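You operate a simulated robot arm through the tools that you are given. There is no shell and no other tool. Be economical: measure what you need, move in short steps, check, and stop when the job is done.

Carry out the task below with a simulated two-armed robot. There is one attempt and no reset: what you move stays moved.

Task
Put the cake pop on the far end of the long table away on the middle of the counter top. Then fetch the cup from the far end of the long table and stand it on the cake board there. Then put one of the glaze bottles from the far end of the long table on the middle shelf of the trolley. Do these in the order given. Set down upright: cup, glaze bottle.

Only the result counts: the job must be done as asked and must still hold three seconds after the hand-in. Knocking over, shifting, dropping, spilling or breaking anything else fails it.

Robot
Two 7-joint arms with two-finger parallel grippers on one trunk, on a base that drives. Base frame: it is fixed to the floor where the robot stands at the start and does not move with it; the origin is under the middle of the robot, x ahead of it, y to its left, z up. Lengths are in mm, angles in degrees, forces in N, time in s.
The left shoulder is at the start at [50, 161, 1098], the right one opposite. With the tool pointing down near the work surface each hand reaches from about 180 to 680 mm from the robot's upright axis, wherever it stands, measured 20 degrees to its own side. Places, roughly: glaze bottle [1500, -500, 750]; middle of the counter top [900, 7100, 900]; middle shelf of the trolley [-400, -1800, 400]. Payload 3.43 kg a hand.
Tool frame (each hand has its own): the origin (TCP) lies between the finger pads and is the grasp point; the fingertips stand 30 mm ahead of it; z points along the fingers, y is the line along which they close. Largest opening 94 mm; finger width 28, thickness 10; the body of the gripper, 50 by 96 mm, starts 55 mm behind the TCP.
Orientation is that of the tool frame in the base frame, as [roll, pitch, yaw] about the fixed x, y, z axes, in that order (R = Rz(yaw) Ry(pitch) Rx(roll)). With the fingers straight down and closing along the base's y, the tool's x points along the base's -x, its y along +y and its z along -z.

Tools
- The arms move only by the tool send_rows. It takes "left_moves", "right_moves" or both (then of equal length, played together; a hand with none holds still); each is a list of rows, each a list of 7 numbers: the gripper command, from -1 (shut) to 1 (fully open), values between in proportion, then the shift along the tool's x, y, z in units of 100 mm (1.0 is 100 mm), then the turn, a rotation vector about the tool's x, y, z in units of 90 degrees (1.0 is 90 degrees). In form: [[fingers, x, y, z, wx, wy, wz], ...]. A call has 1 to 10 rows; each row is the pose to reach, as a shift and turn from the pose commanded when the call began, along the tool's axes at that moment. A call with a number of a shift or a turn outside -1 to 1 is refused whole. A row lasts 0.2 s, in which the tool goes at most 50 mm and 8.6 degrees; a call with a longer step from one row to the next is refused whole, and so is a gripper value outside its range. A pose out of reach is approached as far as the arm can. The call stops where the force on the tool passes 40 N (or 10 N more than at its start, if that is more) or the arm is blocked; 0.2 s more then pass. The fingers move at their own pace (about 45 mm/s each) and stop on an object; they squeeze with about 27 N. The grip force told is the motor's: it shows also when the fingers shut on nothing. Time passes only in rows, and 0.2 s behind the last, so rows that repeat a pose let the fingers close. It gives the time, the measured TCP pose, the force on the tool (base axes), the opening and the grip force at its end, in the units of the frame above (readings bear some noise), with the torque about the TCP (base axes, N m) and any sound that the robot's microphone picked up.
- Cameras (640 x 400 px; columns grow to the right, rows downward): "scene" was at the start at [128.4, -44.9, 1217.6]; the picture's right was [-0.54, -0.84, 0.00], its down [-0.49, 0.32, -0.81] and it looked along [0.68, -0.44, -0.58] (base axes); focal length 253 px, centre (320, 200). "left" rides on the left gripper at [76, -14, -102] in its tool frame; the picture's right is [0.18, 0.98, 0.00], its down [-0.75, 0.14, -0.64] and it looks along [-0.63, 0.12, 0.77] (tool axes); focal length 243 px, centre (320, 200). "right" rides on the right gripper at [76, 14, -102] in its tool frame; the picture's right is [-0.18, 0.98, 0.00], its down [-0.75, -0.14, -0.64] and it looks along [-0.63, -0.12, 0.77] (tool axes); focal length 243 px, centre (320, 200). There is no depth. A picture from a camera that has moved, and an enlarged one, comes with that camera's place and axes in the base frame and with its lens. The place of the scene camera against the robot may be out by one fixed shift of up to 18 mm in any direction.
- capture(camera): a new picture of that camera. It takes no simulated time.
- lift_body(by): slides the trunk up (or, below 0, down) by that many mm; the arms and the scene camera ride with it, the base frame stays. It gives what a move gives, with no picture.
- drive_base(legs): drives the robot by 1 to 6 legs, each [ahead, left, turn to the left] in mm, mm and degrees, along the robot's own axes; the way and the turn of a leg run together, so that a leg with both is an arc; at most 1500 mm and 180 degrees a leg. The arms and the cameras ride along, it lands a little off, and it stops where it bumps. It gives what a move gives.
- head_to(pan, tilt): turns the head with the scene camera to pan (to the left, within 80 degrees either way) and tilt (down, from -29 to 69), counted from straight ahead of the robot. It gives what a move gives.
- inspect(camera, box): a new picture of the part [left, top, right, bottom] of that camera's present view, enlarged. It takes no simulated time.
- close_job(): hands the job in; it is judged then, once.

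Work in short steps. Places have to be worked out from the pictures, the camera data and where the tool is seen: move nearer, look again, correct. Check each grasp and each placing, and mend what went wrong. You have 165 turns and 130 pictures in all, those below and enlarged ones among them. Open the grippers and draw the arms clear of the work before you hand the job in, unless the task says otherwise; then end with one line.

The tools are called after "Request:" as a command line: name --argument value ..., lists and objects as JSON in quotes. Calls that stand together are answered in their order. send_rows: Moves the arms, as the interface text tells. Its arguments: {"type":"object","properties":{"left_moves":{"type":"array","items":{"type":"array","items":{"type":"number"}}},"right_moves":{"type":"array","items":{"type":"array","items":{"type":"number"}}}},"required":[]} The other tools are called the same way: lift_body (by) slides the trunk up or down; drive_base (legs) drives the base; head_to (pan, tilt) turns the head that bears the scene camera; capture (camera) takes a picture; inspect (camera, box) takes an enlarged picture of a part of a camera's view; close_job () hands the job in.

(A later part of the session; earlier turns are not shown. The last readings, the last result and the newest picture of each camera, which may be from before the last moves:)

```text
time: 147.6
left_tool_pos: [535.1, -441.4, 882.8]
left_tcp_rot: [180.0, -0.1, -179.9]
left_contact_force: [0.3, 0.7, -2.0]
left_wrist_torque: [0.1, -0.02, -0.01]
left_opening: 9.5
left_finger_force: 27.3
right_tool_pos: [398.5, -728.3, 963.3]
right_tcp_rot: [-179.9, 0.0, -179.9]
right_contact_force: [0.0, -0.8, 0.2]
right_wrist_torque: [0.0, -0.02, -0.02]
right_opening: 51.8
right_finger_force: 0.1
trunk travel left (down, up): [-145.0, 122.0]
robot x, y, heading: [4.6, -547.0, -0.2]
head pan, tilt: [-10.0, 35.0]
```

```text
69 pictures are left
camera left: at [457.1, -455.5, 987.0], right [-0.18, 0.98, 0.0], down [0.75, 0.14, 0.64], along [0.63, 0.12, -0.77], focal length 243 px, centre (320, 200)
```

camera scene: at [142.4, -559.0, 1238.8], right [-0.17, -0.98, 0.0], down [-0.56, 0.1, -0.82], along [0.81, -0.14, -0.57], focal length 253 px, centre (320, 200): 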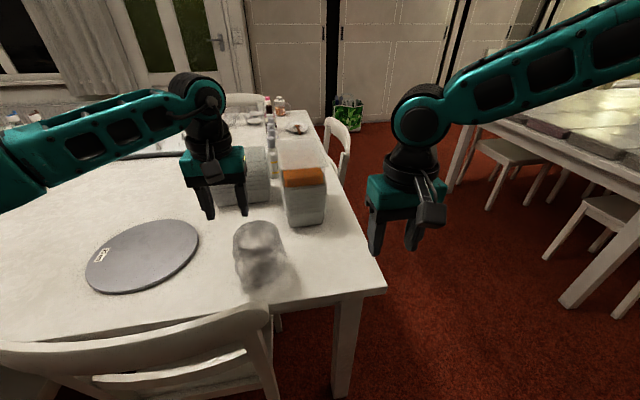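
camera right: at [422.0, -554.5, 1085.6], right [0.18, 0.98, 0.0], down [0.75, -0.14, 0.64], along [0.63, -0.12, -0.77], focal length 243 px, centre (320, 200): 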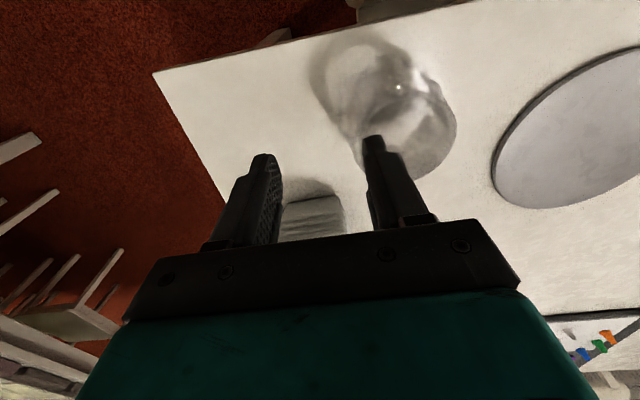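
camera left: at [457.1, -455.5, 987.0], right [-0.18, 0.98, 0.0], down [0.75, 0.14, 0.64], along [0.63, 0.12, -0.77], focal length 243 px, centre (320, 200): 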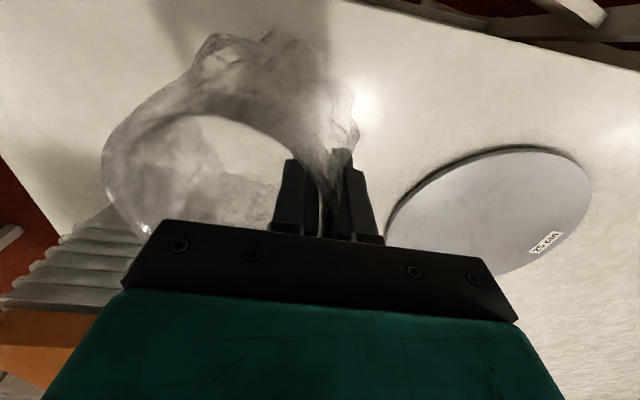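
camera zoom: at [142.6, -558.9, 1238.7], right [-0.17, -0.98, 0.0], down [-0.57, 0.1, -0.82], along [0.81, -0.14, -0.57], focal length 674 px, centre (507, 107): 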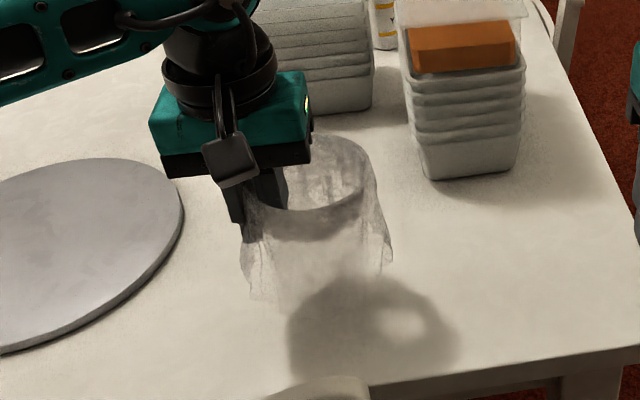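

The cup hangs securely. Lift 25 mm more, then drive the base left 277 to bring it beside the board.

Request:
send_rows --left_moves '[[-1, 0, 0, -0.05, 0, 0, 0], [-1, 0, 0, -0.12, 0, 0, 0], [-1, 0, 0, -0.2, 0, 0, 0], [-1, 0, 0, -0.28, 0, 0, 0], [-1, 0, 0, -0.3, 0, 0, 0]]'

Request:
drive_base --legs '[[0, 140, 0], [0, 137, 0]]'

Request:
capture --camera "left"

Request:
head_to --pan 0 --tilt 40

Request:
capture --camera "scene"

```text
time: 148.8
left_tool_pos: [532.4, -442.0, 912.0]
left_tcp_rot: [180.0, -0.1, -180.0]
left_contact_force: [-0.2, 0.9, -3.5]
left_wrist_torque: [0.09, 0.0, 0.0]
left_opening: 9.8
left_finger_force: 26.6
right_tool_pos: [398.1, -728.1, 962.3]
right_tcp_rot: [-180.0, 0.1, -179.9]
right_contact_force: [-0.8, 0.2, -0.3]
right_wrist_torque: [0.01, -0.01, 0.0]
right_opening: 51.9
right_finger_force: 0.1
trunk travel left (down, up): [-145.0, 122.0]
robot x, y, heading: [7.7, -546.4, 0.1]
head pan, tilt: [-10.0, 35.0]
```

```text
time: 151.0
left_tool_pos: [532.5, -163.6, 911.8]
left_tcp_rot: [-179.8, -0.1, 180.0]
left_contact_force: [-0.5, 0.3, -2.8]
left_wrist_torque: [0.1, 0.01, 0.01]
left_opening: 9.5
left_finger_force: 27.3
right_tool_pos: [398.1, -450.2, 962.2]
right_tcp_rot: [-180.0, 0.1, 180.0]
right_contact_force: [-0.1, 0.4, 0.7]
right_wrist_torque: [-0.02, 0.0, -0.03]
right_opening: 51.8
right_finger_force: 0.0
trunk travel left (down, up): [-145.0, 122.0]
robot x, y, heading: [-2.2, -269.7, -0.3]
head pan, tilt: [-10.0, 35.0]
```

```text
68 pictures are left
camera left: at [456.6, -178.1, 1016.8], right [-0.18, 0.98, 0.0], down [0.75, 0.14, 0.64], along [0.63, 0.12, -0.77], focal length 243 px, centre (320, 200)
```

left: 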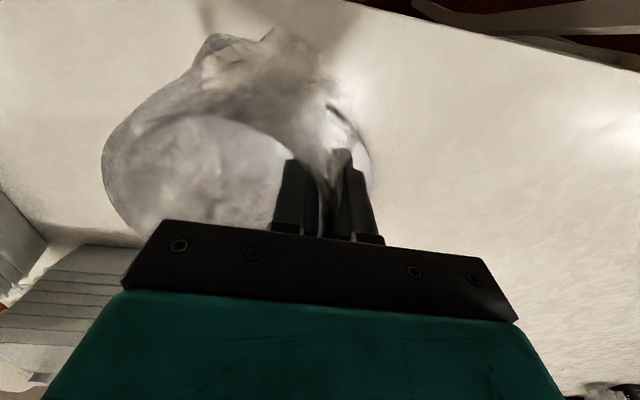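

```text
time: 151.8
left_tool_pos: [532.6, -164.6, 912.4]
left_tcp_rot: [-179.9, 0.0, -180.0]
left_contact_force: [0.0, 0.2, -2.9]
left_wrist_torque: [0.09, 0.03, 0.0]
left_opening: 9.5
left_finger_force: 27.1
right_tool_pos: [397.6, -451.4, 964.1]
right_tcp_rot: [-179.9, 0.1, 180.0]
right_contact_force: [-0.6, 0.0, 0.7]
right_wrist_torque: [0.02, -0.03, 0.06]
right_opening: 52.0
right_finger_force: 0.0
trunk travel left (down, up): [-145.0, 122.0]
robot x, y, heading: [0.6, -269.1, -0.2]
head pan, tilt: [0.0, 40.0]
```

```text
67 pictures are left
camera scene: at [140.9, -266.4, 1231.2], right [0.0, -1.0, 0.0], down [-0.64, 0.0, -0.77], along [0.77, 0.0, -0.64], focal length 253 px, centre (320, 200)
```

scene: 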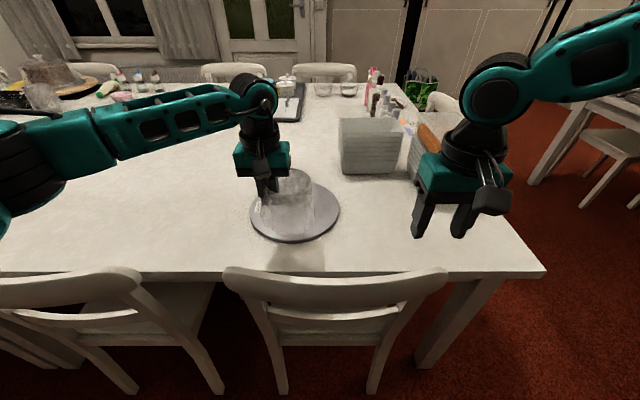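

Move the cup forward 58 mm over the board.

Request:
send_rows --left_moves '[[-1, -0.12, 0, 0, 0, 0, 0], [-1, -0.26, 0, 0, 0, 0, 0], [-1, -0.4, 0, 0, 0, 0, 0], [-1, -0.54, 0, 0, 0, 0, 0], [-1, -0.6, 0, 0, 0, 0, 0], [-1, -0.6, 0, 0, 0, 0, 0]]'

Request:
inspect --camera "scene" --box '[220, 130, 370, 270]'

Request:
capture --camera "right"

```text
time: 153.2
left_tool_pos: [593.9, -165.8, 913.1]
left_tcp_rot: [179.9, 0.0, 180.0]
left_contact_force: [0.2, -0.8, -2.8]
left_wrist_torque: [0.08, 0.02, 0.01]
left_opening: 9.4
left_finger_force: 26.9
right_tool_pos: [398.6, -450.5, 962.8]
right_tcp_rot: [-180.0, 0.0, 180.0]
right_contact_force: [0.3, 0.8, 0.3]
right_wrist_torque: [-0.01, 0.0, 0.0]
right_opening: 51.6
right_finger_force: 0.1
trunk travel left (down, up): [-145.0, 122.0]
robot x, y, heading: [2.0, -269.2, 0.0]
head pan, tilt: [0.0, 40.0]
```

```text
2.86 times, centred on (295, 200) of scene
camera zoom: at [140.9, -266.4, 1231.2], right [0.0, -1.0, 0.0], down [-0.64, 0.0, -0.77], along [0.77, 0.0, -0.64], focal length 723 px, centre (391, 200)
```

zoom: 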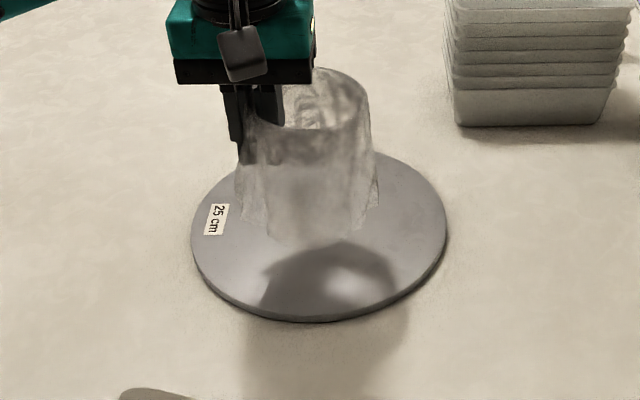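

```text
65 pictures are left
camera right: at [322.4, -436.5, 1066.5], right [0.18, 0.98, 0.0], down [0.75, -0.14, 0.64], along [0.63, -0.12, -0.77], focal length 243 px, centre (320, 200)
```

right: 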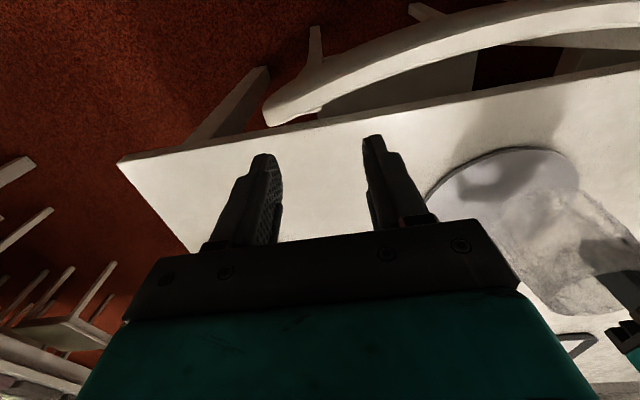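

The board's centre is more like x≈650, so the cup should go about 35 mm further; extend carefully.

Request:
send_rows --left_moves '[[-1, -0.1, 0, 0.0, 0, 0, 0], [-1, -0.2, 0, 0, 0, 0, 0], [-1, -0.3, 0, 0, 0, 0, 0], [-1, -0.36, 0, 0, 0, 0, 0]]'

```text
time: 154.2
left_tool_pos: [628.9, -165.9, 911.7]
left_tcp_rot: [180.0, 0.0, 179.8]
left_contact_force: [0.5, -0.8, -2.7]
left_wrist_torque: [0.09, -0.02, 0.03]
left_opening: 9.7
left_finger_force: 26.9
right_tool_pos: [397.2, -451.1, 964.2]
right_tcp_rot: [180.0, 0.1, -179.9]
right_contact_force: [0.5, -0.2, -0.3]
right_wrist_torque: [0.01, -0.01, -0.01]
right_opening: 51.9
right_finger_force: 0.1
trunk travel left (down, up): [-145.0, 122.0]
robot x, y, heading: [2.0, -268.6, 0.1]
head pan, tilt: [0.0, 40.0]
```

Reached [629, -166]. Lower to TCP 875, then slowly to contact.

Request:
send_rows --left_moves '[[-1, 0, 0, 0.1, 0, 0, 0], [-1, 0, 0, 0.22, 0, 0, 0], [-1, 0, 0, 0.34, 0, 0, 0], [-1, 0, 0, 0.4, 0, 0, 0]]'

Request:
inspect --camera "scene" --box '[220, 130, 370, 270]'

```text
time: 155.2
left_tool_pos: [628.6, -166.2, 872.2]
left_tcp_rot: [-179.9, -0.1, 180.0]
left_contact_force: [0.0, 0.1, -1.8]
left_wrist_torque: [0.09, 0.04, 0.03]
left_opening: 9.6
left_finger_force: 26.9
right_tool_pos: [397.7, -450.7, 963.2]
right_tcp_rot: [179.9, 0.0, 180.0]
right_contact_force: [-0.4, 0.1, 0.1]
right_wrist_torque: [0.0, 0.02, 0.02]
right_opening: 51.7
right_finger_force: 0.0
trunk travel left (down, up): [-145.0, 122.0]
robot x, y, heading: [-1.2, -265.1, -0.0]
head pan, tilt: [0.0, 40.0]
```

```text
2.86 times, centred on (295, 200) of scene
camera zoom: at [140.9, -266.4, 1231.2], right [0.0, -1.0, 0.0], down [-0.64, 0.0, -0.77], along [0.77, 0.0, -0.64], focal length 723 px, centre (391, 200)
```

zoom: 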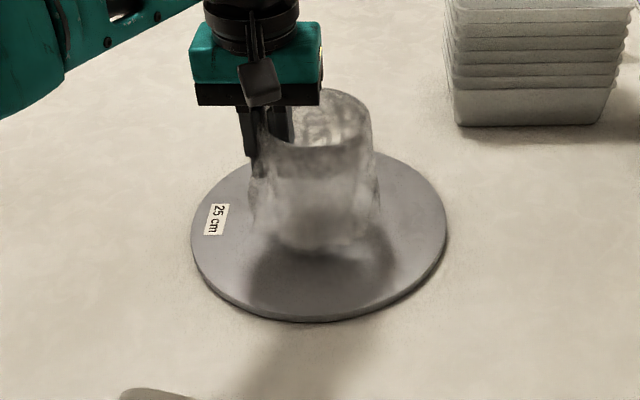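

Well centred over the board. Lower in small steps, watching the force.

Request:
send_rows --left_moves '[[-1, 0, 0, 0.03, 0, 0, 0], [-1, 0, 0, 0.06, 0, 0, 0], [-1, 0, 0, 0.08, 0, 0, 0]]'

Request:
send_rows --left_moves '[[-1, 0, 0, 0.02, 0, 0, 0], [-1, 0, 0, 0.04, 0, 0, 0]]'

```text
time: 156.0
left_tool_pos: [628.5, -165.8, 863.9]
left_tcp_rot: [-179.9, 0.1, 179.8]
left_contact_force: [-0.1, 0.2, -2.7]
left_wrist_torque: [0.07, -0.01, -0.01]
left_opening: 9.7
left_finger_force: 27.3
right_tool_pos: [397.5, -450.5, 963.1]
right_tcp_rot: [-180.0, 0.1, 180.0]
right_contact_force: [-0.4, 0.3, -0.6]
right_wrist_torque: [-0.01, 0.04, -0.02]
right_opening: 51.4
right_finger_force: 0.2
trunk travel left (down, up): [-145.0, 122.0]
robot x, y, heading: [-2.0, -270.3, 0.3]
head pan, tilt: [0.0, 40.0]
```

```text
time: 156.6
left_tool_pos: [628.9, -164.7, 861.1]
left_tcp_rot: [-180.0, 0.0, -179.9]
left_contact_force: [0.3, 0.1, 0.4]
left_wrist_torque: [-0.05, 0.02, -0.06]
left_opening: 9.7
left_finger_force: 27.3
right_tool_pos: [397.7, -451.4, 962.9]
right_tcp_rot: [179.9, 0.1, -180.0]
right_contact_force: [-0.3, 0.0, -1.0]
right_wrist_torque: [-0.02, 0.0, -0.01]
right_opening: 51.6
right_finger_force: 0.0
trunk travel left (down, up): [-145.0, 122.0]
robot x, y, heading: [0.9, -268.2, -0.1]
head pan, tilt: [0.0, 40.0]
```

Contact (weight relieved). Press 2 mm more and open slowly.

Request:
send_rows --left_moves '[[-1, 0, 0, 0.02, 0, 0, 0], [-0.75, 0, 0, 0.02, 0, 0, 0], [-0.6, 0, 0, 0.02, 0, 0, 0], [-0.4, 0, 0, 0.02, 0, 0, 0], [-0.1, 0, 0, 0.02, 0, 0, 0], [0.1, 0, 0, 0.02, 0, 0, 0], [0.1, 0, 0, 0.02, 0, 0, 0]]'

Request:
capture --camera "left"

Request:
inspect --camera "scene" --box '[220, 130, 370, 270]'

```text
time: 158.2
left_tool_pos: [628.0, -165.8, 858.4]
left_tcp_rot: [180.0, 0.0, 180.0]
left_contact_force: [-0.1, 0.3, 0.1]
left_wrist_torque: [0.02, 0.02, 0.02]
left_opening: 51.7
left_finger_force: 0.1
right_tool_pos: [397.9, -450.8, 963.6]
right_tcp_rot: [180.0, 0.1, -180.0]
right_contact_force: [0.3, 1.1, -0.8]
right_wrist_torque: [-0.01, -0.01, 0.01]
right_opening: 51.8
right_finger_force: 0.0
trunk travel left (down, up): [-145.0, 122.0]
robot x, y, heading: [-1.2, -271.0, -0.1]
head pan, tilt: [0.0, 40.0]
```

```text
63 pictures are left
camera left: at [552.4, -178.7, 962.9], right [-0.18, 0.98, 0.0], down [0.75, 0.14, 0.64], along [0.63, 0.12, -0.77], focal length 243 px, centre (320, 200)
```

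left: 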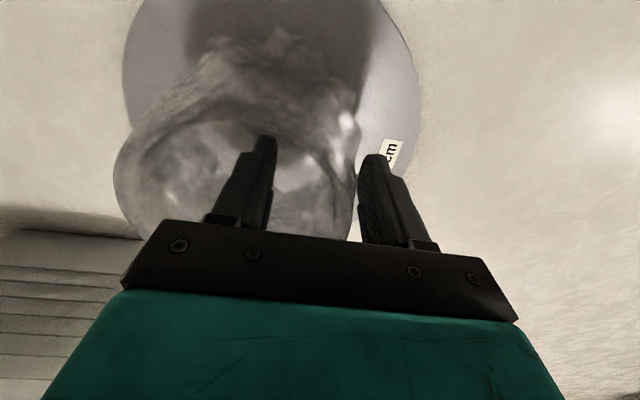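

```text
2.86 times, centred on (295, 200) of scene
camera zoom: at [140.7, -266.4, 1231.2], right [0.0, -1.0, 0.0], down [-0.64, 0.0, -0.77], along [0.77, 0.0, -0.64], focal length 723 px, centre (391, 200)
```

zoom: 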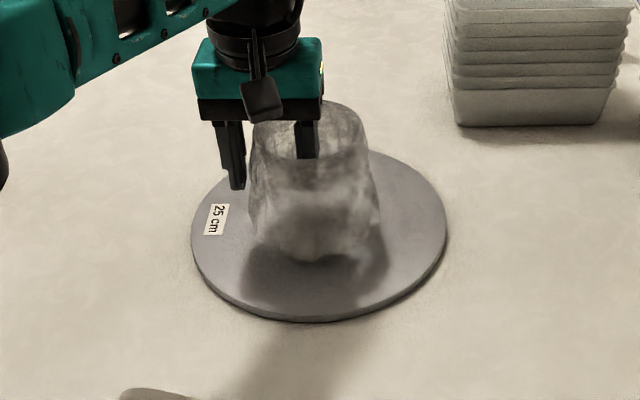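

Released; the cup stands on the board. Lift the hand straight out slowly and retreat.

Request:
send_rows --left_moves '[[0.1, 0, 0, -0.15, 0, 0, 0], [0.1, 0, 0, -0.35, 0, 0, 0], [0.1, 0, 0, -0.6, 0, 0, 0], [0.1, 0, 0, -1.0, 0, 0, 0], [0.1, 0.4, 0, -1.0, 0, 0, 0], [0.1, 0.8, 0, -1.0, 0, 0, 0], [0.1, 1.0, 0, -1.0, 0, 0, 0]]'

Request:
send_rows --left_moves '[[0.1, 0.4, 0, -0.2, 0, 0, 0], [0.1, 0.8, 0.2, -0.4, 0, 0, 0], [0.1, 1.0, 0.5, -0.6, 0, 0, 0]]'

Request:
capture --camera "scene"

```text
time: 159.8
left_tool_pos: [528.2, -165.4, 957.5]
left_tcp_rot: [-180.0, 0.0, 179.9]
left_contact_force: [0.1, 0.8, 0.9]
left_wrist_torque: [0.01, 0.0, -0.02]
left_opening: 51.7
left_finger_force: 0.1
right_tool_pos: [397.9, -452.9, 963.2]
right_tcp_rot: [179.9, 0.2, 179.9]
right_contact_force: [0.2, 0.1, 0.4]
right_wrist_torque: [-0.01, 0.0, 0.0]
right_opening: 51.5
right_finger_force: 0.0
trunk travel left (down, up): [-145.0, 122.0]
robot x, y, heading: [1.9, -265.5, 0.1]
head pan, tilt: [0.0, 40.0]
```

```text
time: 160.6
left_tool_pos: [428.3, -114.3, 1017.0]
left_tcp_rot: [-179.9, 0.0, 180.0]
left_contact_force: [-0.4, -0.2, 0.0]
left_wrist_torque: [0.0, -0.02, 0.01]
left_opening: 51.7
left_finger_force: 0.1
right_tool_pos: [397.8, -450.7, 962.9]
right_tcp_rot: [180.0, 0.1, 180.0]
right_contact_force: [-0.2, -0.3, 0.4]
right_wrist_torque: [0.03, 0.0, 0.0]
right_opening: 51.8
right_finger_force: 0.0
trunk travel left (down, up): [-145.0, 122.0]
robot x, y, heading: [1.1, -268.2, 0.2]
head pan, tilt: [0.0, 40.0]
```

```text
61 pictures are left
camera scene: at [140.4, -266.0, 1231.3], right [0.0, -1.0, 0.0], down [-0.64, 0.0, -0.77], along [0.77, 0.0, -0.64], focal length 253 px, centre (320, 200)
```

scene: 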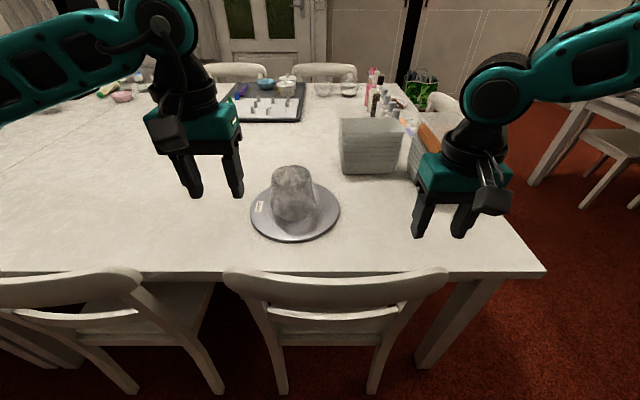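

The cup stands upright on the board. Next, the glaze bottles: move to the table's end to view them and the passage.

Request:
drive_base --legs '[[0, -650, 0]]'

Request:
head_to --pan 5 --tilt 22

Request:
capture --camera "scene"

Request:
inspect --camera "scene" --box '[160, 80, 320, 220]'

```text
time: 164.2
left_tool_pos: [428.1, -760.9, 1018.1]
left_tcp_rot: [-180.0, -0.1, 179.8]
left_contact_force: [-0.1, 0.1, -0.8]
left_wrist_torque: [-0.03, -0.04, 0.0]
left_opening: 51.9
left_finger_force: 0.0
right_tool_pos: [395.9, -1098.1, 962.7]
right_tcp_rot: [-179.9, 0.0, 180.0]
right_contact_force: [-0.2, 0.2, -0.2]
right_wrist_torque: [0.04, 0.03, -0.03]
right_opening: 51.8
right_finger_force: 0.1
trunk travel left (down, up): [-145.0, 122.0]
robot x, y, heading: [-0.3, -915.0, -0.1]
head pan, tilt: [0.0, 40.0]
```

```text
time: 165.0
left_tool_pos: [428.2, -760.1, 1019.0]
left_tcp_rot: [179.9, 0.0, 179.9]
left_contact_force: [0.1, 0.4, 0.8]
left_wrist_torque: [0.01, -0.02, 0.0]
left_opening: 51.7
left_finger_force: 0.1
right_tool_pos: [396.8, -1098.7, 962.6]
right_tcp_rot: [179.9, 0.0, 179.9]
right_contact_force: [-0.4, 0.7, 0.5]
right_wrist_torque: [0.01, 0.0, 0.01]
right_opening: 51.8
right_finger_force: 0.0
trunk travel left (down, up): [-145.0, 122.0]
robot x, y, heading: [0.4, -916.0, -0.0]
head pan, tilt: [5.0, 22.0]
```

```text
60 pictures are left
camera scene: at [147.5, -904.7, 1259.3], right [0.09, -1.0, 0.0], down [-0.37, -0.03, -0.93], along [0.92, 0.08, -0.38], focal length 253 px, centre (320, 200)
```

scene: 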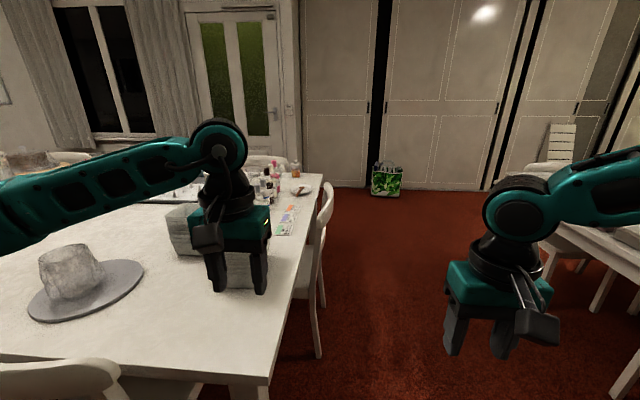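

```text
2.86 times, centred on (240, 150) of scene
camera zoom: at [147.5, -904.7, 1259.3], right [0.09, -1.0, 0.0], down [-0.37, -0.03, -0.93], along [0.92, 0.08, -0.38], focal length 723 px, centre (549, 343)
```

zoom: 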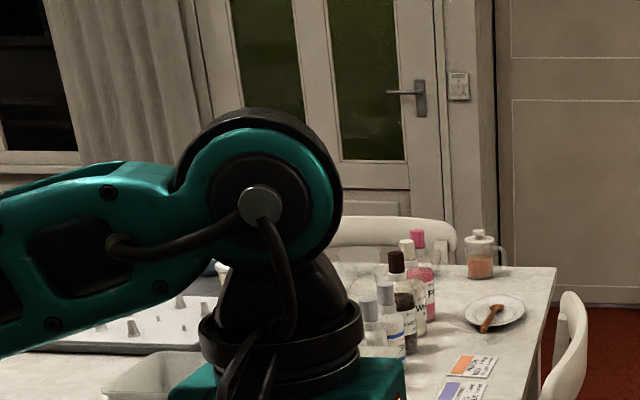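

The pink/white/brown bottles are near [1480, -540]; a chair stands at the table's end (y≈-800). I'll drive down the clear corridor beside it and look.

Request:
drive_base --legs '[[0, -260, 0], [1000, 0, 0]]'

Request:
head_to --pan 55 --tilt 28

Request:
capture --camera "scene"

```text
time: 171.6
left_tool_pos: [1420.7, -1016.4, 1018.5]
left_tcp_rot: [-179.9, 0.0, -179.8]
left_contact_force: [0.1, -0.4, -0.3]
left_wrist_torque: [0.0, -0.02, 0.0]
left_opening: 51.8
left_finger_force: 0.1
right_tool_pos: [1392.1, -1355.3, 961.7]
right_tcp_rot: [-180.0, 0.1, -179.6]
right_contact_force: [0.8, -0.3, -0.3]
right_wrist_torque: [0.03, 0.02, 0.01]
right_opening: 51.7
right_finger_force: 0.0
trunk travel left (down, up): [-145.0, 122.0]
robot x, y, heading: [997.4, -1174.1, 0.5]
head pan, tilt: [5.0, 22.0]
```

```text
time: 172.8
left_tool_pos: [1420.4, -1018.3, 1018.9]
left_tcp_rot: [180.0, 0.0, -179.7]
left_contact_force: [-0.2, 0.2, 0.2]
left_wrist_torque: [-0.01, 0.0, -0.01]
left_opening: 51.6
left_finger_force: 0.1
right_tool_pos: [1392.2, -1354.2, 963.9]
right_tcp_rot: [-180.0, 0.2, -179.7]
right_contact_force: [-0.1, -0.3, -0.4]
right_wrist_torque: [-0.01, -0.04, -0.01]
right_opening: 52.1
right_finger_force: 0.0
trunk travel left (down, up): [-145.0, 122.0]
robot x, y, heading: [997.9, -1174.2, 0.4]
head pan, tilt: [55.0, 28.0]
```

```text
58 pictures are left
camera scene: at [1101.2, -1096.8, 1249.7], right [0.82, -0.57, 0.0], down [-0.27, -0.39, -0.88], along [0.5, 0.73, -0.47], focal length 253 px, centre (320, 200)
```

scene: 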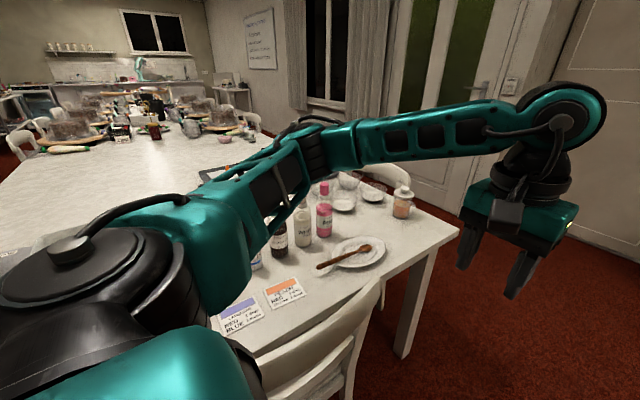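

Request:
inspect --camera "scene" --box '[240, 170, 420, 300]'

```text
3.08 times, centred on (330, 235) of scene
camera zoom: at [1101.2, -1096.8, 1249.7], right [0.82, -0.57, 0.0], down [-0.27, -0.39, -0.88], along [0.5, 0.73, -0.47], focal length 778 px, centre (289, 92)
```

zoom: 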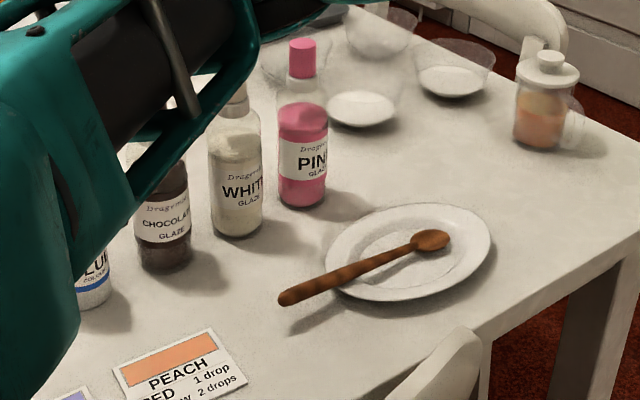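

The PINK glaze bottle at ≈[1505, -535] (about 180 tall, 53 wide) is the one to take. Before choosing the grasp I need to see the trolley's shelves, so I turn clockwise to look.

Request:
drive_base --legs '[[0, -100, 0], [0, 0, -155]]'

Request:
head_to --pan 0 --tilt 20

Request:
capture --camera "scene"

```text
time: 180.3
left_tool_pos: [677.9, -1601.4, 1017.5]
left_tcp_rot: [-180.0, 0.0, 26.1]
left_contact_force: [0.1, 0.0, -0.3]
left_wrist_torque: [-0.01, -0.01, -0.01]
left_opening: 51.8
left_finger_force: 0.1
right_tool_pos: [558.8, -1285.2, 963.7]
right_tcp_rot: [-180.0, 0.1, 26.2]
right_contact_force: [-1.1, -0.2, 0.1]
right_wrist_torque: [0.01, -0.03, -0.01]
right_opening: 51.8
right_finger_force: 0.1
trunk travel left (down, up): [-145.0, 122.0]
robot x, y, heading: [997.0, -1272.8, -153.9]
head pan, tilt: [55.0, 28.0]
```

```text
time: 181.5
left_tool_pos: [679.1, -1602.3, 1018.4]
left_tcp_rot: [-180.0, 0.0, 26.1]
left_contact_force: [-0.5, 0.2, 0.1]
left_wrist_torque: [-0.01, 0.01, -0.02]
left_opening: 51.7
left_finger_force: 0.0
right_tool_pos: [558.5, -1285.5, 962.8]
right_tcp_rot: [-180.0, 0.2, 26.1]
right_contact_force: [-0.5, -0.5, -0.1]
right_wrist_torque: [-0.01, 0.0, 0.0]
right_opening: 51.7
right_finger_force: 0.0
trunk travel left (down, up): [-145.0, 122.0]
robot x, y, heading: [998.7, -1274.7, -153.6]
head pan, tilt: [0.0, 20.0]
```

```text
56 pictures are left
camera scene: at [890.3, -1330.9, 1262.6], right [-0.44, 0.9, 0.0], down [0.31, 0.15, -0.94], along [-0.84, -0.41, -0.34], focal length 253 px, centre (320, 200)
```

scene: 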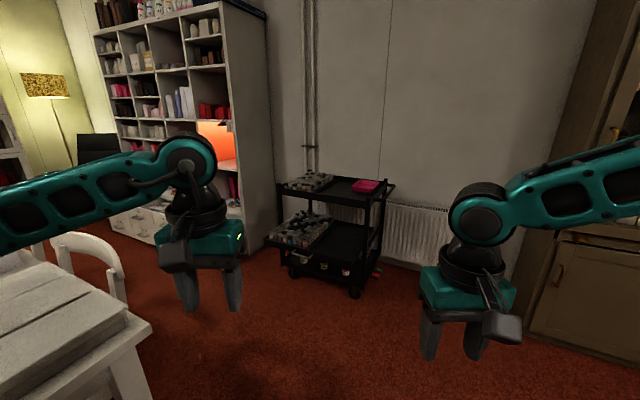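

Request:
inspect --camera "scene" --box '[245, 150, 415, 310]'

```text
2.50 times, centred on (330, 230) of scene
camera zoom: at [890.3, -1330.9, 1262.6], right [-0.44, 0.9, 0.0], down [0.31, 0.15, -0.94], along [-0.84, -0.41, -0.34], focal length 632 px, centre (295, 125)
```

zoom: 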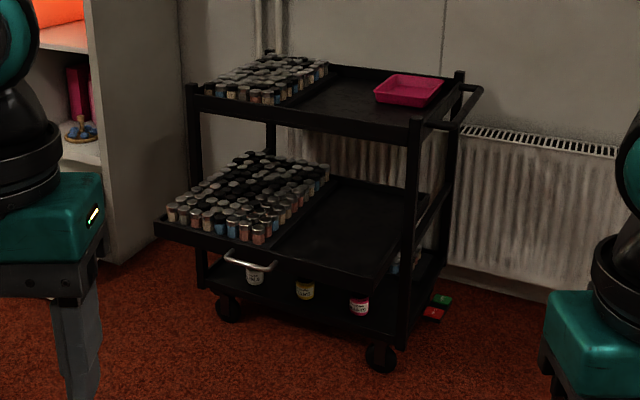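

The middle shelf is pulled out toward +x by about 200 mm with a free right half around [-410, -1830], so top-down placing works. Now go to the bottle: raise the trunk, shift to x≈1600 and turn to face the table end.

Request:
lift_body --by 100

Request:
drive_base --legs '[[-548, 245, 0], [0, 0, 122], [0, 0, 122]]'

Request:
head_to --pan 10 --tilt 38

Request:
capture --camera "scene"

```text
time: 182.8
left_tool_pos: [677.8, -1602.0, 1118.2]
left_tcp_rot: [180.0, 0.0, 26.1]
left_contact_force: [0.7, 0.2, -0.2]
left_wrist_torque: [0.0, -0.01, -0.01]
left_opening: 51.3
left_finger_force: 0.1
right_tool_pos: [558.8, -1285.4, 1063.3]
right_tcp_rot: [179.9, 0.1, 26.2]
right_contact_force: [-0.1, 0.6, -0.1]
right_wrist_torque: [0.02, -0.03, -0.02]
right_opening: 51.6
right_finger_force: 0.0
trunk travel left (down, up): [-245.0, 22.0]
robot x, y, heading: [996.4, -1278.7, -153.7]
head pan, tilt: [0.0, 20.0]
```

```text
time: 196.3
left_tool_pos: [1444.4, -822.5, 1118.8]
left_tcp_rot: [179.9, 0.0, -90.8]
left_contact_force: [-1.1, -0.7, -0.2]
left_wrist_torque: [-0.02, -0.03, 0.0]
left_opening: 51.7
left_finger_force: 0.1
right_tool_pos: [1780.8, -857.4, 1062.1]
right_tcp_rot: [-180.0, 0.1, -90.7]
right_contact_force: [0.3, -1.1, -0.2]
right_wrist_torque: [-0.02, 0.02, -0.01]
right_opening: 51.6
right_finger_force: 0.1
trunk travel left (down, up): [-245.0, 22.0]
robot x, y, heading: [1593.6, -1252.4, 89.1]
head pan, tilt: [0.0, 20.0]
```

```text
time: 197.2
left_tool_pos: [1444.7, -822.4, 1117.1]
left_tcp_rot: [180.0, 0.1, -90.7]
left_contact_force: [0.5, -0.6, -0.2]
left_wrist_torque: [0.0, -0.01, -0.03]
left_opening: 51.7
left_finger_force: 0.1
right_tool_pos: [1781.5, -857.8, 1064.3]
right_tcp_rot: [179.9, 0.0, -90.6]
right_contact_force: [-0.4, 0.2, 0.8]
right_wrist_torque: [0.02, -0.01, -0.03]
right_opening: 51.8
right_finger_force: 0.0
trunk travel left (down, up): [-245.0, 22.0]
robot x, y, heading: [1596.7, -1256.3, 89.4]
head pan, tilt: [10.0, 38.0]
```

```text
54 pictures are left
camera scene: at [1595.0, -1124.1, 1334.3], right [0.99, 0.16, 0.0], down [0.1, -0.61, -0.79], along [-0.13, 0.78, -0.62], focal length 253 px, centre (320, 200)
```

scene: 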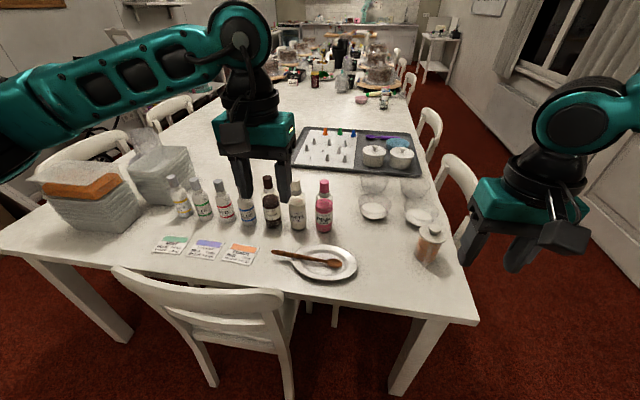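

Pink bottle confirmed at ≈[1506, -533], cap top z≈930. Drive ahead 95 and right 45 (staying clear of the chair), then lower the trunk 100.

Request:
drive_base --legs '[[0, -45, 0.6], [95, 0, 0]]'

Request:
lift_body --by -100

Request:
capture --camera "left"

```text
time: 198.8
left_tool_pos: [1484.8, -729.5, 1117.8]
left_tcp_rot: [180.0, 0.0, -90.1]
left_contact_force: [-0.6, 0.2, 0.0]
left_wrist_torque: [-0.01, 0.01, -0.03]
left_opening: 51.6
left_finger_force: 0.1
right_tool_pos: [1822.0, -760.5, 1062.6]
right_tcp_rot: [-179.9, -0.1, -90.2]
right_contact_force: [-0.5, 0.1, 0.2]
right_wrist_torque: [-0.01, -0.01, 0.02]
right_opening: 52.0
right_finger_force: 0.1
trunk travel left (down, up): [-245.0, 22.0]
robot x, y, heading: [1640.9, -1156.7, 90.0]
head pan, tilt: [10.0, 38.0]
```

```text
time: 200.1
left_tool_pos: [1484.9, -729.9, 1018.5]
left_tcp_rot: [-179.9, 0.0, -90.0]
left_contact_force: [-0.3, 0.2, 0.6]
left_wrist_torque: [0.0, 0.0, 0.0]
left_opening: 51.8
left_finger_force: 0.0
right_tool_pos: [1821.7, -760.2, 963.8]
right_tcp_rot: [179.9, 0.1, -90.1]
right_contact_force: [-0.2, -0.1, 0.8]
right_wrist_torque: [-0.04, 0.0, 0.01]
right_opening: 51.5
right_finger_force: 0.0
trunk travel left (down, up): [-145.0, 122.0]
robot x, y, heading: [1639.8, -1161.1, 90.0]
head pan, tilt: [10.0, 38.0]
```

```text
53 pictures are left
camera left: at [1499.3, -805.3, 1122.8], right [-0.98, -0.18, 0.0], down [-0.14, 0.75, 0.64], along [-0.12, 0.63, -0.77], focal length 243 px, centre (320, 200)
```

left: 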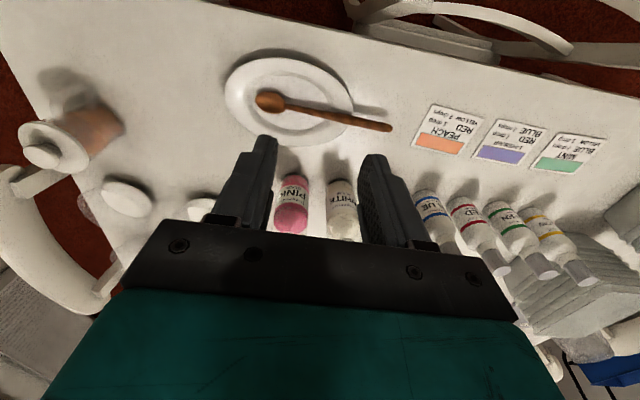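

Bottle base ≈[1497, -538]. Advance at height 180 mm and re-check.

Request:
send_rows --left_moves '[[0.1, -0.4, -0.1, 0, 0, 0, 0], [0.1, -0.8, -0.1, 0, 0, 0, 0], [0.1, -1.0, -0.1, 0, 0, 0, 0]]'

Request:
send_rows --left_moves '[[0.1, -0.4, 0, 0, 0, 0, 0], [0.1, -0.7, 0, 0, 0, 0, 0], [0.1, -0.7, 0, 0, 0, 0, 0]]'

Request:
capture --camera "left"

```text
time: 200.9
left_tool_pos: [1495.6, -628.5, 1017.7]
left_tcp_rot: [-180.0, -0.1, -90.2]
left_contact_force: [0.2, 0.0, 0.0]
left_wrist_torque: [0.02, 0.01, -0.02]
left_opening: 51.8
left_finger_force: 0.0
right_tool_pos: [1821.4, -761.8, 963.7]
right_tcp_rot: [180.0, 0.0, -90.1]
right_contact_force: [-0.3, 0.3, -0.7]
right_wrist_torque: [0.0, 0.02, -0.02]
right_opening: 51.8
right_finger_force: 0.1
trunk travel left (down, up): [-145.0, 122.0]
robot x, y, heading: [1638.7, -1158.2, 89.9]
head pan, tilt: [10.0, 38.0]
```

```text
time: 201.7
left_tool_pos: [1496.9, -560.5, 1017.7]
left_tcp_rot: [179.9, 0.0, -90.2]
left_contact_force: [0.1, 0.4, -0.4]
left_wrist_torque: [0.03, 0.0, 0.03]
left_opening: 52.0
left_finger_force: 0.0
right_tool_pos: [1821.1, -760.8, 962.3]
right_tcp_rot: [-180.0, 0.1, -90.0]
right_contact_force: [-0.6, -0.1, -0.1]
right_wrist_torque: [0.0, 0.0, 0.0]
right_opening: 51.6
right_finger_force: 0.0
trunk travel left (down, up): [-145.0, 122.0]
robot x, y, heading: [1636.0, -1158.9, 89.9]
head pan, tilt: [10.0, 38.0]
```

```text
52 pictures are left
camera left: at [1510.0, -634.7, 1122.3], right [-0.98, -0.18, 0.0], down [-0.14, 0.75, 0.64], along [-0.12, 0.63, -0.77], focal length 243 px, centre (320, 200)
```

left: 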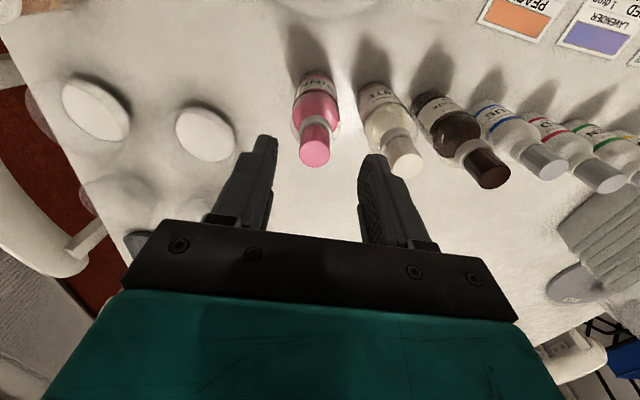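

Bottle axis ≈[1495, -531]. Move over it and descend partway, then check alignment.

Request:
send_rows --left_moves '[[0.1, -0.29, 0.02, 0, 0, 0, 0], [0.1, -0.29, 0.02, 0.3, 0, 0, 0], [0.1, -0.29, 0.02, 0.6, 0, 0, 0], [0.1, -0.29, 0.02, 0.8, 0, 0, 0]]'

Request:
capture --camera "left"

Request:
inspect --camera "scene" --box '[200, 140, 380, 280]'

```text
time: 202.7
left_tool_pos: [1493.9, -531.6, 937.4]
left_tcp_rot: [179.9, -0.1, -90.2]
left_contact_force: [-0.1, -0.1, -0.2]
left_wrist_torque: [-0.02, -0.01, 0.03]
left_opening: 51.6
left_finger_force: 0.1
right_tool_pos: [1821.0, -760.2, 962.8]
right_tcp_rot: [-179.9, 0.0, -90.0]
right_contact_force: [0.2, -0.9, -0.6]
right_wrist_torque: [0.01, -0.02, -0.02]
right_opening: 51.5
right_finger_force: 0.0
trunk travel left (down, up): [-145.0, 122.0]
robot x, y, heading: [1640.7, -1155.2, 90.0]
head pan, tilt: [10.0, 38.0]
```

```text
51 pictures are left
camera left: at [1508.3, -606.3, 1042.5], right [-0.98, -0.18, 0.0], down [-0.14, 0.75, 0.64], along [-0.12, 0.63, -0.77], focal length 243 px, centre (320, 200)
```

left: 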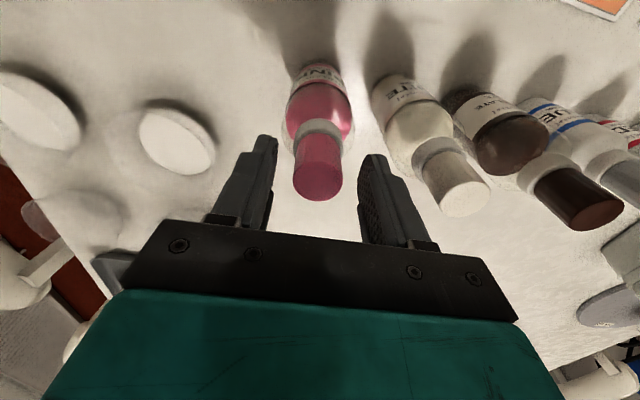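

```text
2.86 times, centred on (290, 210) of scene
camera zoom: at [1639.0, -1029.8, 1234.2], right [0.99, 0.17, 0.0], down [0.11, -0.61, -0.79], along [-0.14, 0.78, -0.62], focal length 723 px, centre (406, 171)
```

zoom: 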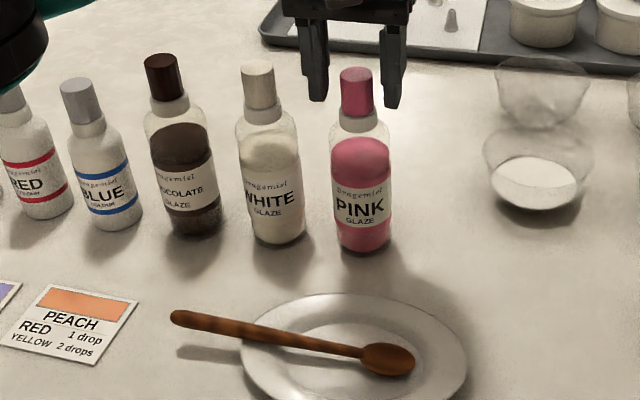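

Aligned; cap top ≈933. Descend to TCP ≈888 and close on the cap/neck.

Request:
send_rows --left_moves '[[0.1, 0, 0, 0.25, 0, 0, 0], [0.1, 0, 0, 0.48, 0, 0, 0], [-1, 0, 0, 0.48, 0, 0, 0], [-1, 0, 0, 0.48, 0, 0, 0], [-1, 0, 0, 0.48, 0, 0, 0], [-1, 0, 0, 0.48, 0, 0, 0], [-1, 0, 0, 0.48, 0, 0, 0]]'

Request:
capture --camera "left"

Request:
inspect --camera "scene" --box '[200, 140, 380, 280]'

```text
time: 204.3
left_tool_pos: [1495.4, -530.8, 893.0]
left_tcp_rot: [-180.0, 0.2, -90.2]
left_contact_force: [3.1, 1.2, 13.2]
left_wrist_torque: [0.16, -0.21, -0.05]
left_opening: 52.9
left_finger_force: 26.9
right_tool_pos: [1822.8, -760.8, 964.4]
right_tcp_rot: [-180.0, 0.2, -90.1]
right_contact_force: [0.0, 0.2, 0.8]
right_wrist_torque: [-0.03, -0.03, -0.01]
right_opening: 51.6
right_finger_force: 0.0
trunk travel left (down, up): [-145.0, 122.0]
robot x, y, heading: [1640.9, -1152.0, 90.1]
head pan, tilt: [10.0, 38.0]
```

```text
49 pictures are left
camera left: at [1509.4, -606.9, 996.8], right [-0.98, -0.18, 0.0], down [-0.14, 0.75, 0.64], along [-0.12, 0.63, -0.77], focal length 243 px, centre (320, 200)
```

left: 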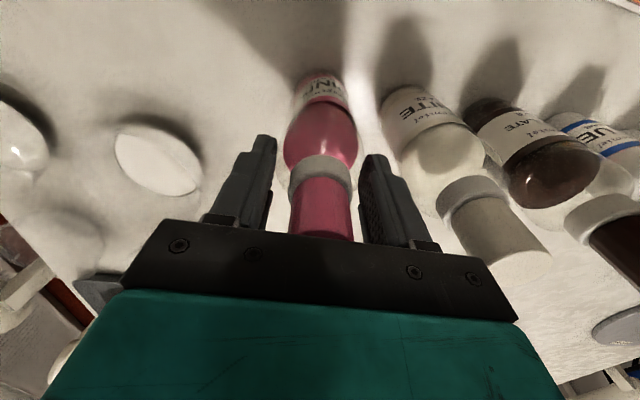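

```text
2.86 times, centred on (290, 210) of scene
camera zoom: at [1639.6, -1031.1, 1234.5], right [0.99, 0.17, 0.0], down [0.11, -0.61, -0.79], along [-0.14, 0.78, -0.61], focal length 723 px, centre (406, 171)
```

zoom: 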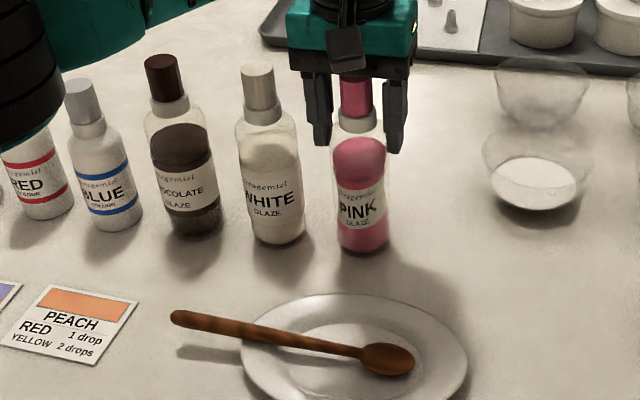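

The fingers closed on a ~53 mm wide shoulder, wider than assumed, with some downward push. Open to about 64 mm, ease up and look.

Request:
send_rows --left_moves '[[0.36, 0, 0, -0.02, 0, 0, 0], [0.36, 0, 0, -0.05, 0, 0, 0], [0.36, 0, 0, -0.1, 0, 0, 0]]'

Request:
capture --camera "left"

Request:
inspect --camera "scene" --box '[240, 150, 360, 250]'

```text
time: 205.1
left_tool_pos: [1494.4, -530.0, 900.6]
left_tcp_rot: [180.0, -0.1, -90.1]
left_contact_force: [-0.4, -0.1, 0.0]
left_wrist_torque: [-0.03, 0.02, -0.02]
left_opening: 63.7
left_finger_force: 0.0
right_tool_pos: [1822.8, -761.1, 963.7]
right_tcp_rot: [179.9, 0.0, -90.1]
right_contact_force: [-0.1, -0.1, 0.4]
right_wrist_torque: [0.01, -0.02, 0.01]
right_opening: 51.8
right_finger_force: 0.0
trunk travel left (down, up): [-145.0, 122.0]
robot x, y, heading: [1641.4, -1157.7, 89.9]
head pan, tilt: [10.0, 38.0]
```

```text
47 pictures are left
camera left: at [1508.0, -606.6, 1004.9], right [-0.98, -0.18, 0.0], down [-0.14, 0.75, 0.64], along [-0.12, 0.63, -0.77], focal length 243 px, centre (320, 200)
```

left: 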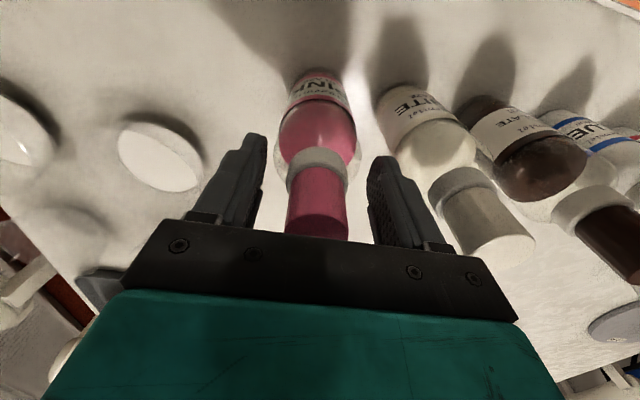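

```text
4.00 times, centred on (300, 200) of scene
camera zoom: at [1639.1, -1030.0, 1234.2], right [0.99, 0.17, 0.0], down [0.11, -0.61, -0.79], along [-0.14, 0.78, -0.62], focal length 1012 px, centre (400, 200)
```

zoom: 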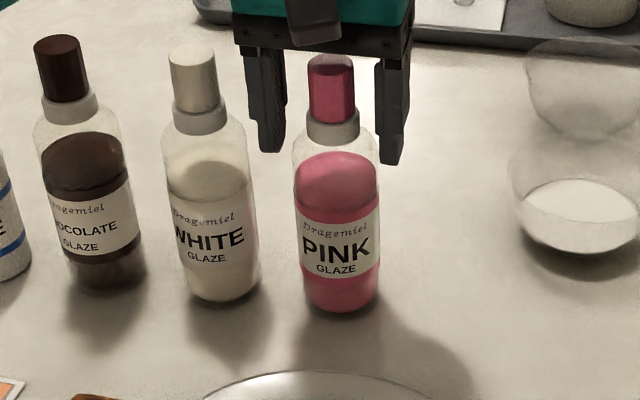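

Bottle still upright. Now lower with the wider opening to TCP≈885 and grip the upper body.

Request:
send_rows --left_moves '[[0.36, 0, 0, 0.08, 0, 0, 0], [0.36, 0, 0, 0.15, 0, 0, 0], [-0.2, 0, 0, 0.15, 0, 0, 0], [-1, 0, 0, 0.15, 0, 0, 0], [-1, 0, 0, 0.15, 0, 0, 0], [-1, 0, 0, 0.15, 0, 0, 0]]'

Request:
capture --camera "left"

Request:
inspect --camera "scene" --box '[240, 150, 360, 250]'

```text
time: 206.5
left_tool_pos: [1495.5, -531.2, 885.1]
left_tcp_rot: [180.0, 0.0, -90.2]
left_contact_force: [2.3, 1.0, 0.7]
left_wrist_torque: [0.06, -0.04, 0.01]
left_opening: 52.9
left_finger_force: 27.5
right_tool_pos: [1822.4, -761.9, 962.2]
right_tcp_rot: [180.0, 0.2, -90.1]
right_contact_force: [-0.1, 0.4, -0.4]
right_wrist_torque: [0.01, 0.0, 0.0]
right_opening: 51.8
right_finger_force: 0.0
trunk travel left (down, up): [-145.0, 122.0]
robot x, y, heading: [1638.1, -1157.0, 90.0]
head pan, tilt: [10.0, 38.0]
```

```text
45 pictures are left
camera left: at [1509.0, -606.2, 989.8], right [-0.98, -0.18, 0.0], down [-0.14, 0.75, 0.64], along [-0.12, 0.63, -0.77], focal length 243 px, centre (320, 200)
```

left: 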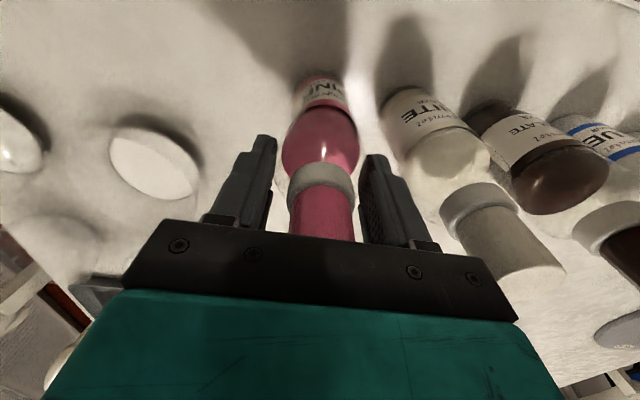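

```text
4.00 times, centred on (300, 200) of scene
camera zoom: at [1639.1, -1029.9, 1234.2], right [0.99, 0.17, 0.0], down [0.11, -0.61, -0.79], along [-0.14, 0.78, -0.62], focal length 1012 px, centre (400, 200)
```

zoom: 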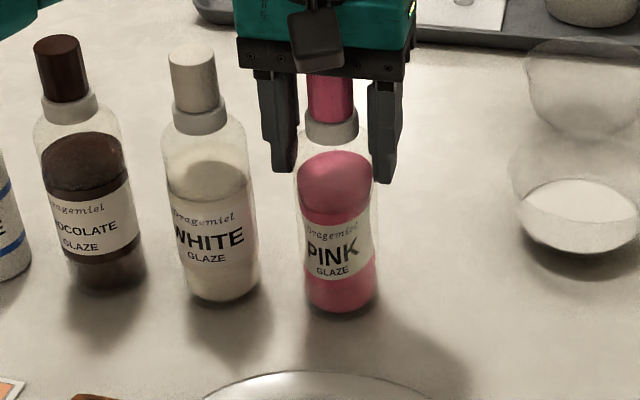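

Gripped at the upper body (52.9 mm). Lift slowly 30 mm and check.

Request:
send_rows --left_moves '[[-1, 0, 0, -0.03, 0, 0, 0], [-1, 0, 0, -0.07, 0, 0, 0], [-1, 0, 0, -0.12, 0, 0, 0], [-1, 0, 0, -0.2, 0, 0, 0], [-1, 0, 0, -0.3, 0, 0, 0], [-1, 0, 0, -0.3, 0, 0, 0]]'

Request:
inspect --camera "scene" --box '[240, 140, 360, 250]'

```text
time: 207.9
left_tool_pos: [1494.2, -531.0, 914.7]
left_tcp_rot: [180.0, -0.1, -90.2]
left_contact_force: [-0.5, 0.3, -3.0]
left_wrist_torque: [-0.04, 0.03, 0.01]
left_opening: 52.6
left_finger_force: 26.9
right_tool_pos: [1822.4, -760.3, 963.2]
right_tcp_rot: [180.0, 0.2, -90.1]
right_contact_force: [-0.1, -0.3, 0.4]
right_wrist_torque: [0.01, 0.04, -0.03]
right_opening: 51.9
right_finger_force: 0.1
trunk travel left (down, up): [-145.0, 122.0]
robot x, y, heading: [1638.9, -1155.7, 89.9]
head pan, tilt: [10.0, 38.0]
```

```text
3.64 times, centred on (300, 195) of scene
camera zoom: at [1639.0, -1029.6, 1234.2], right [0.99, 0.17, 0.0], down [0.11, -0.61, -0.79], along [-0.14, 0.78, -0.62], focal length 920 px, centre (393, 218)
```

zoom: 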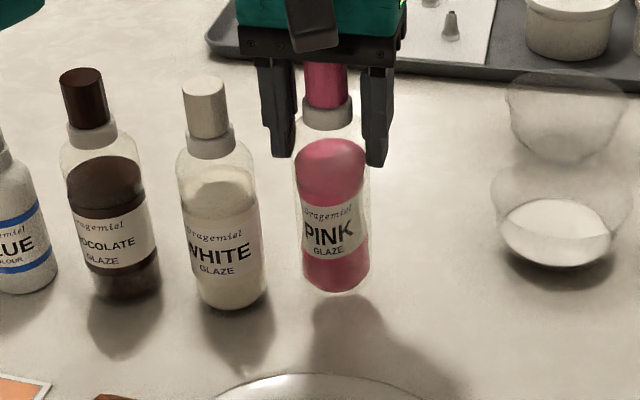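

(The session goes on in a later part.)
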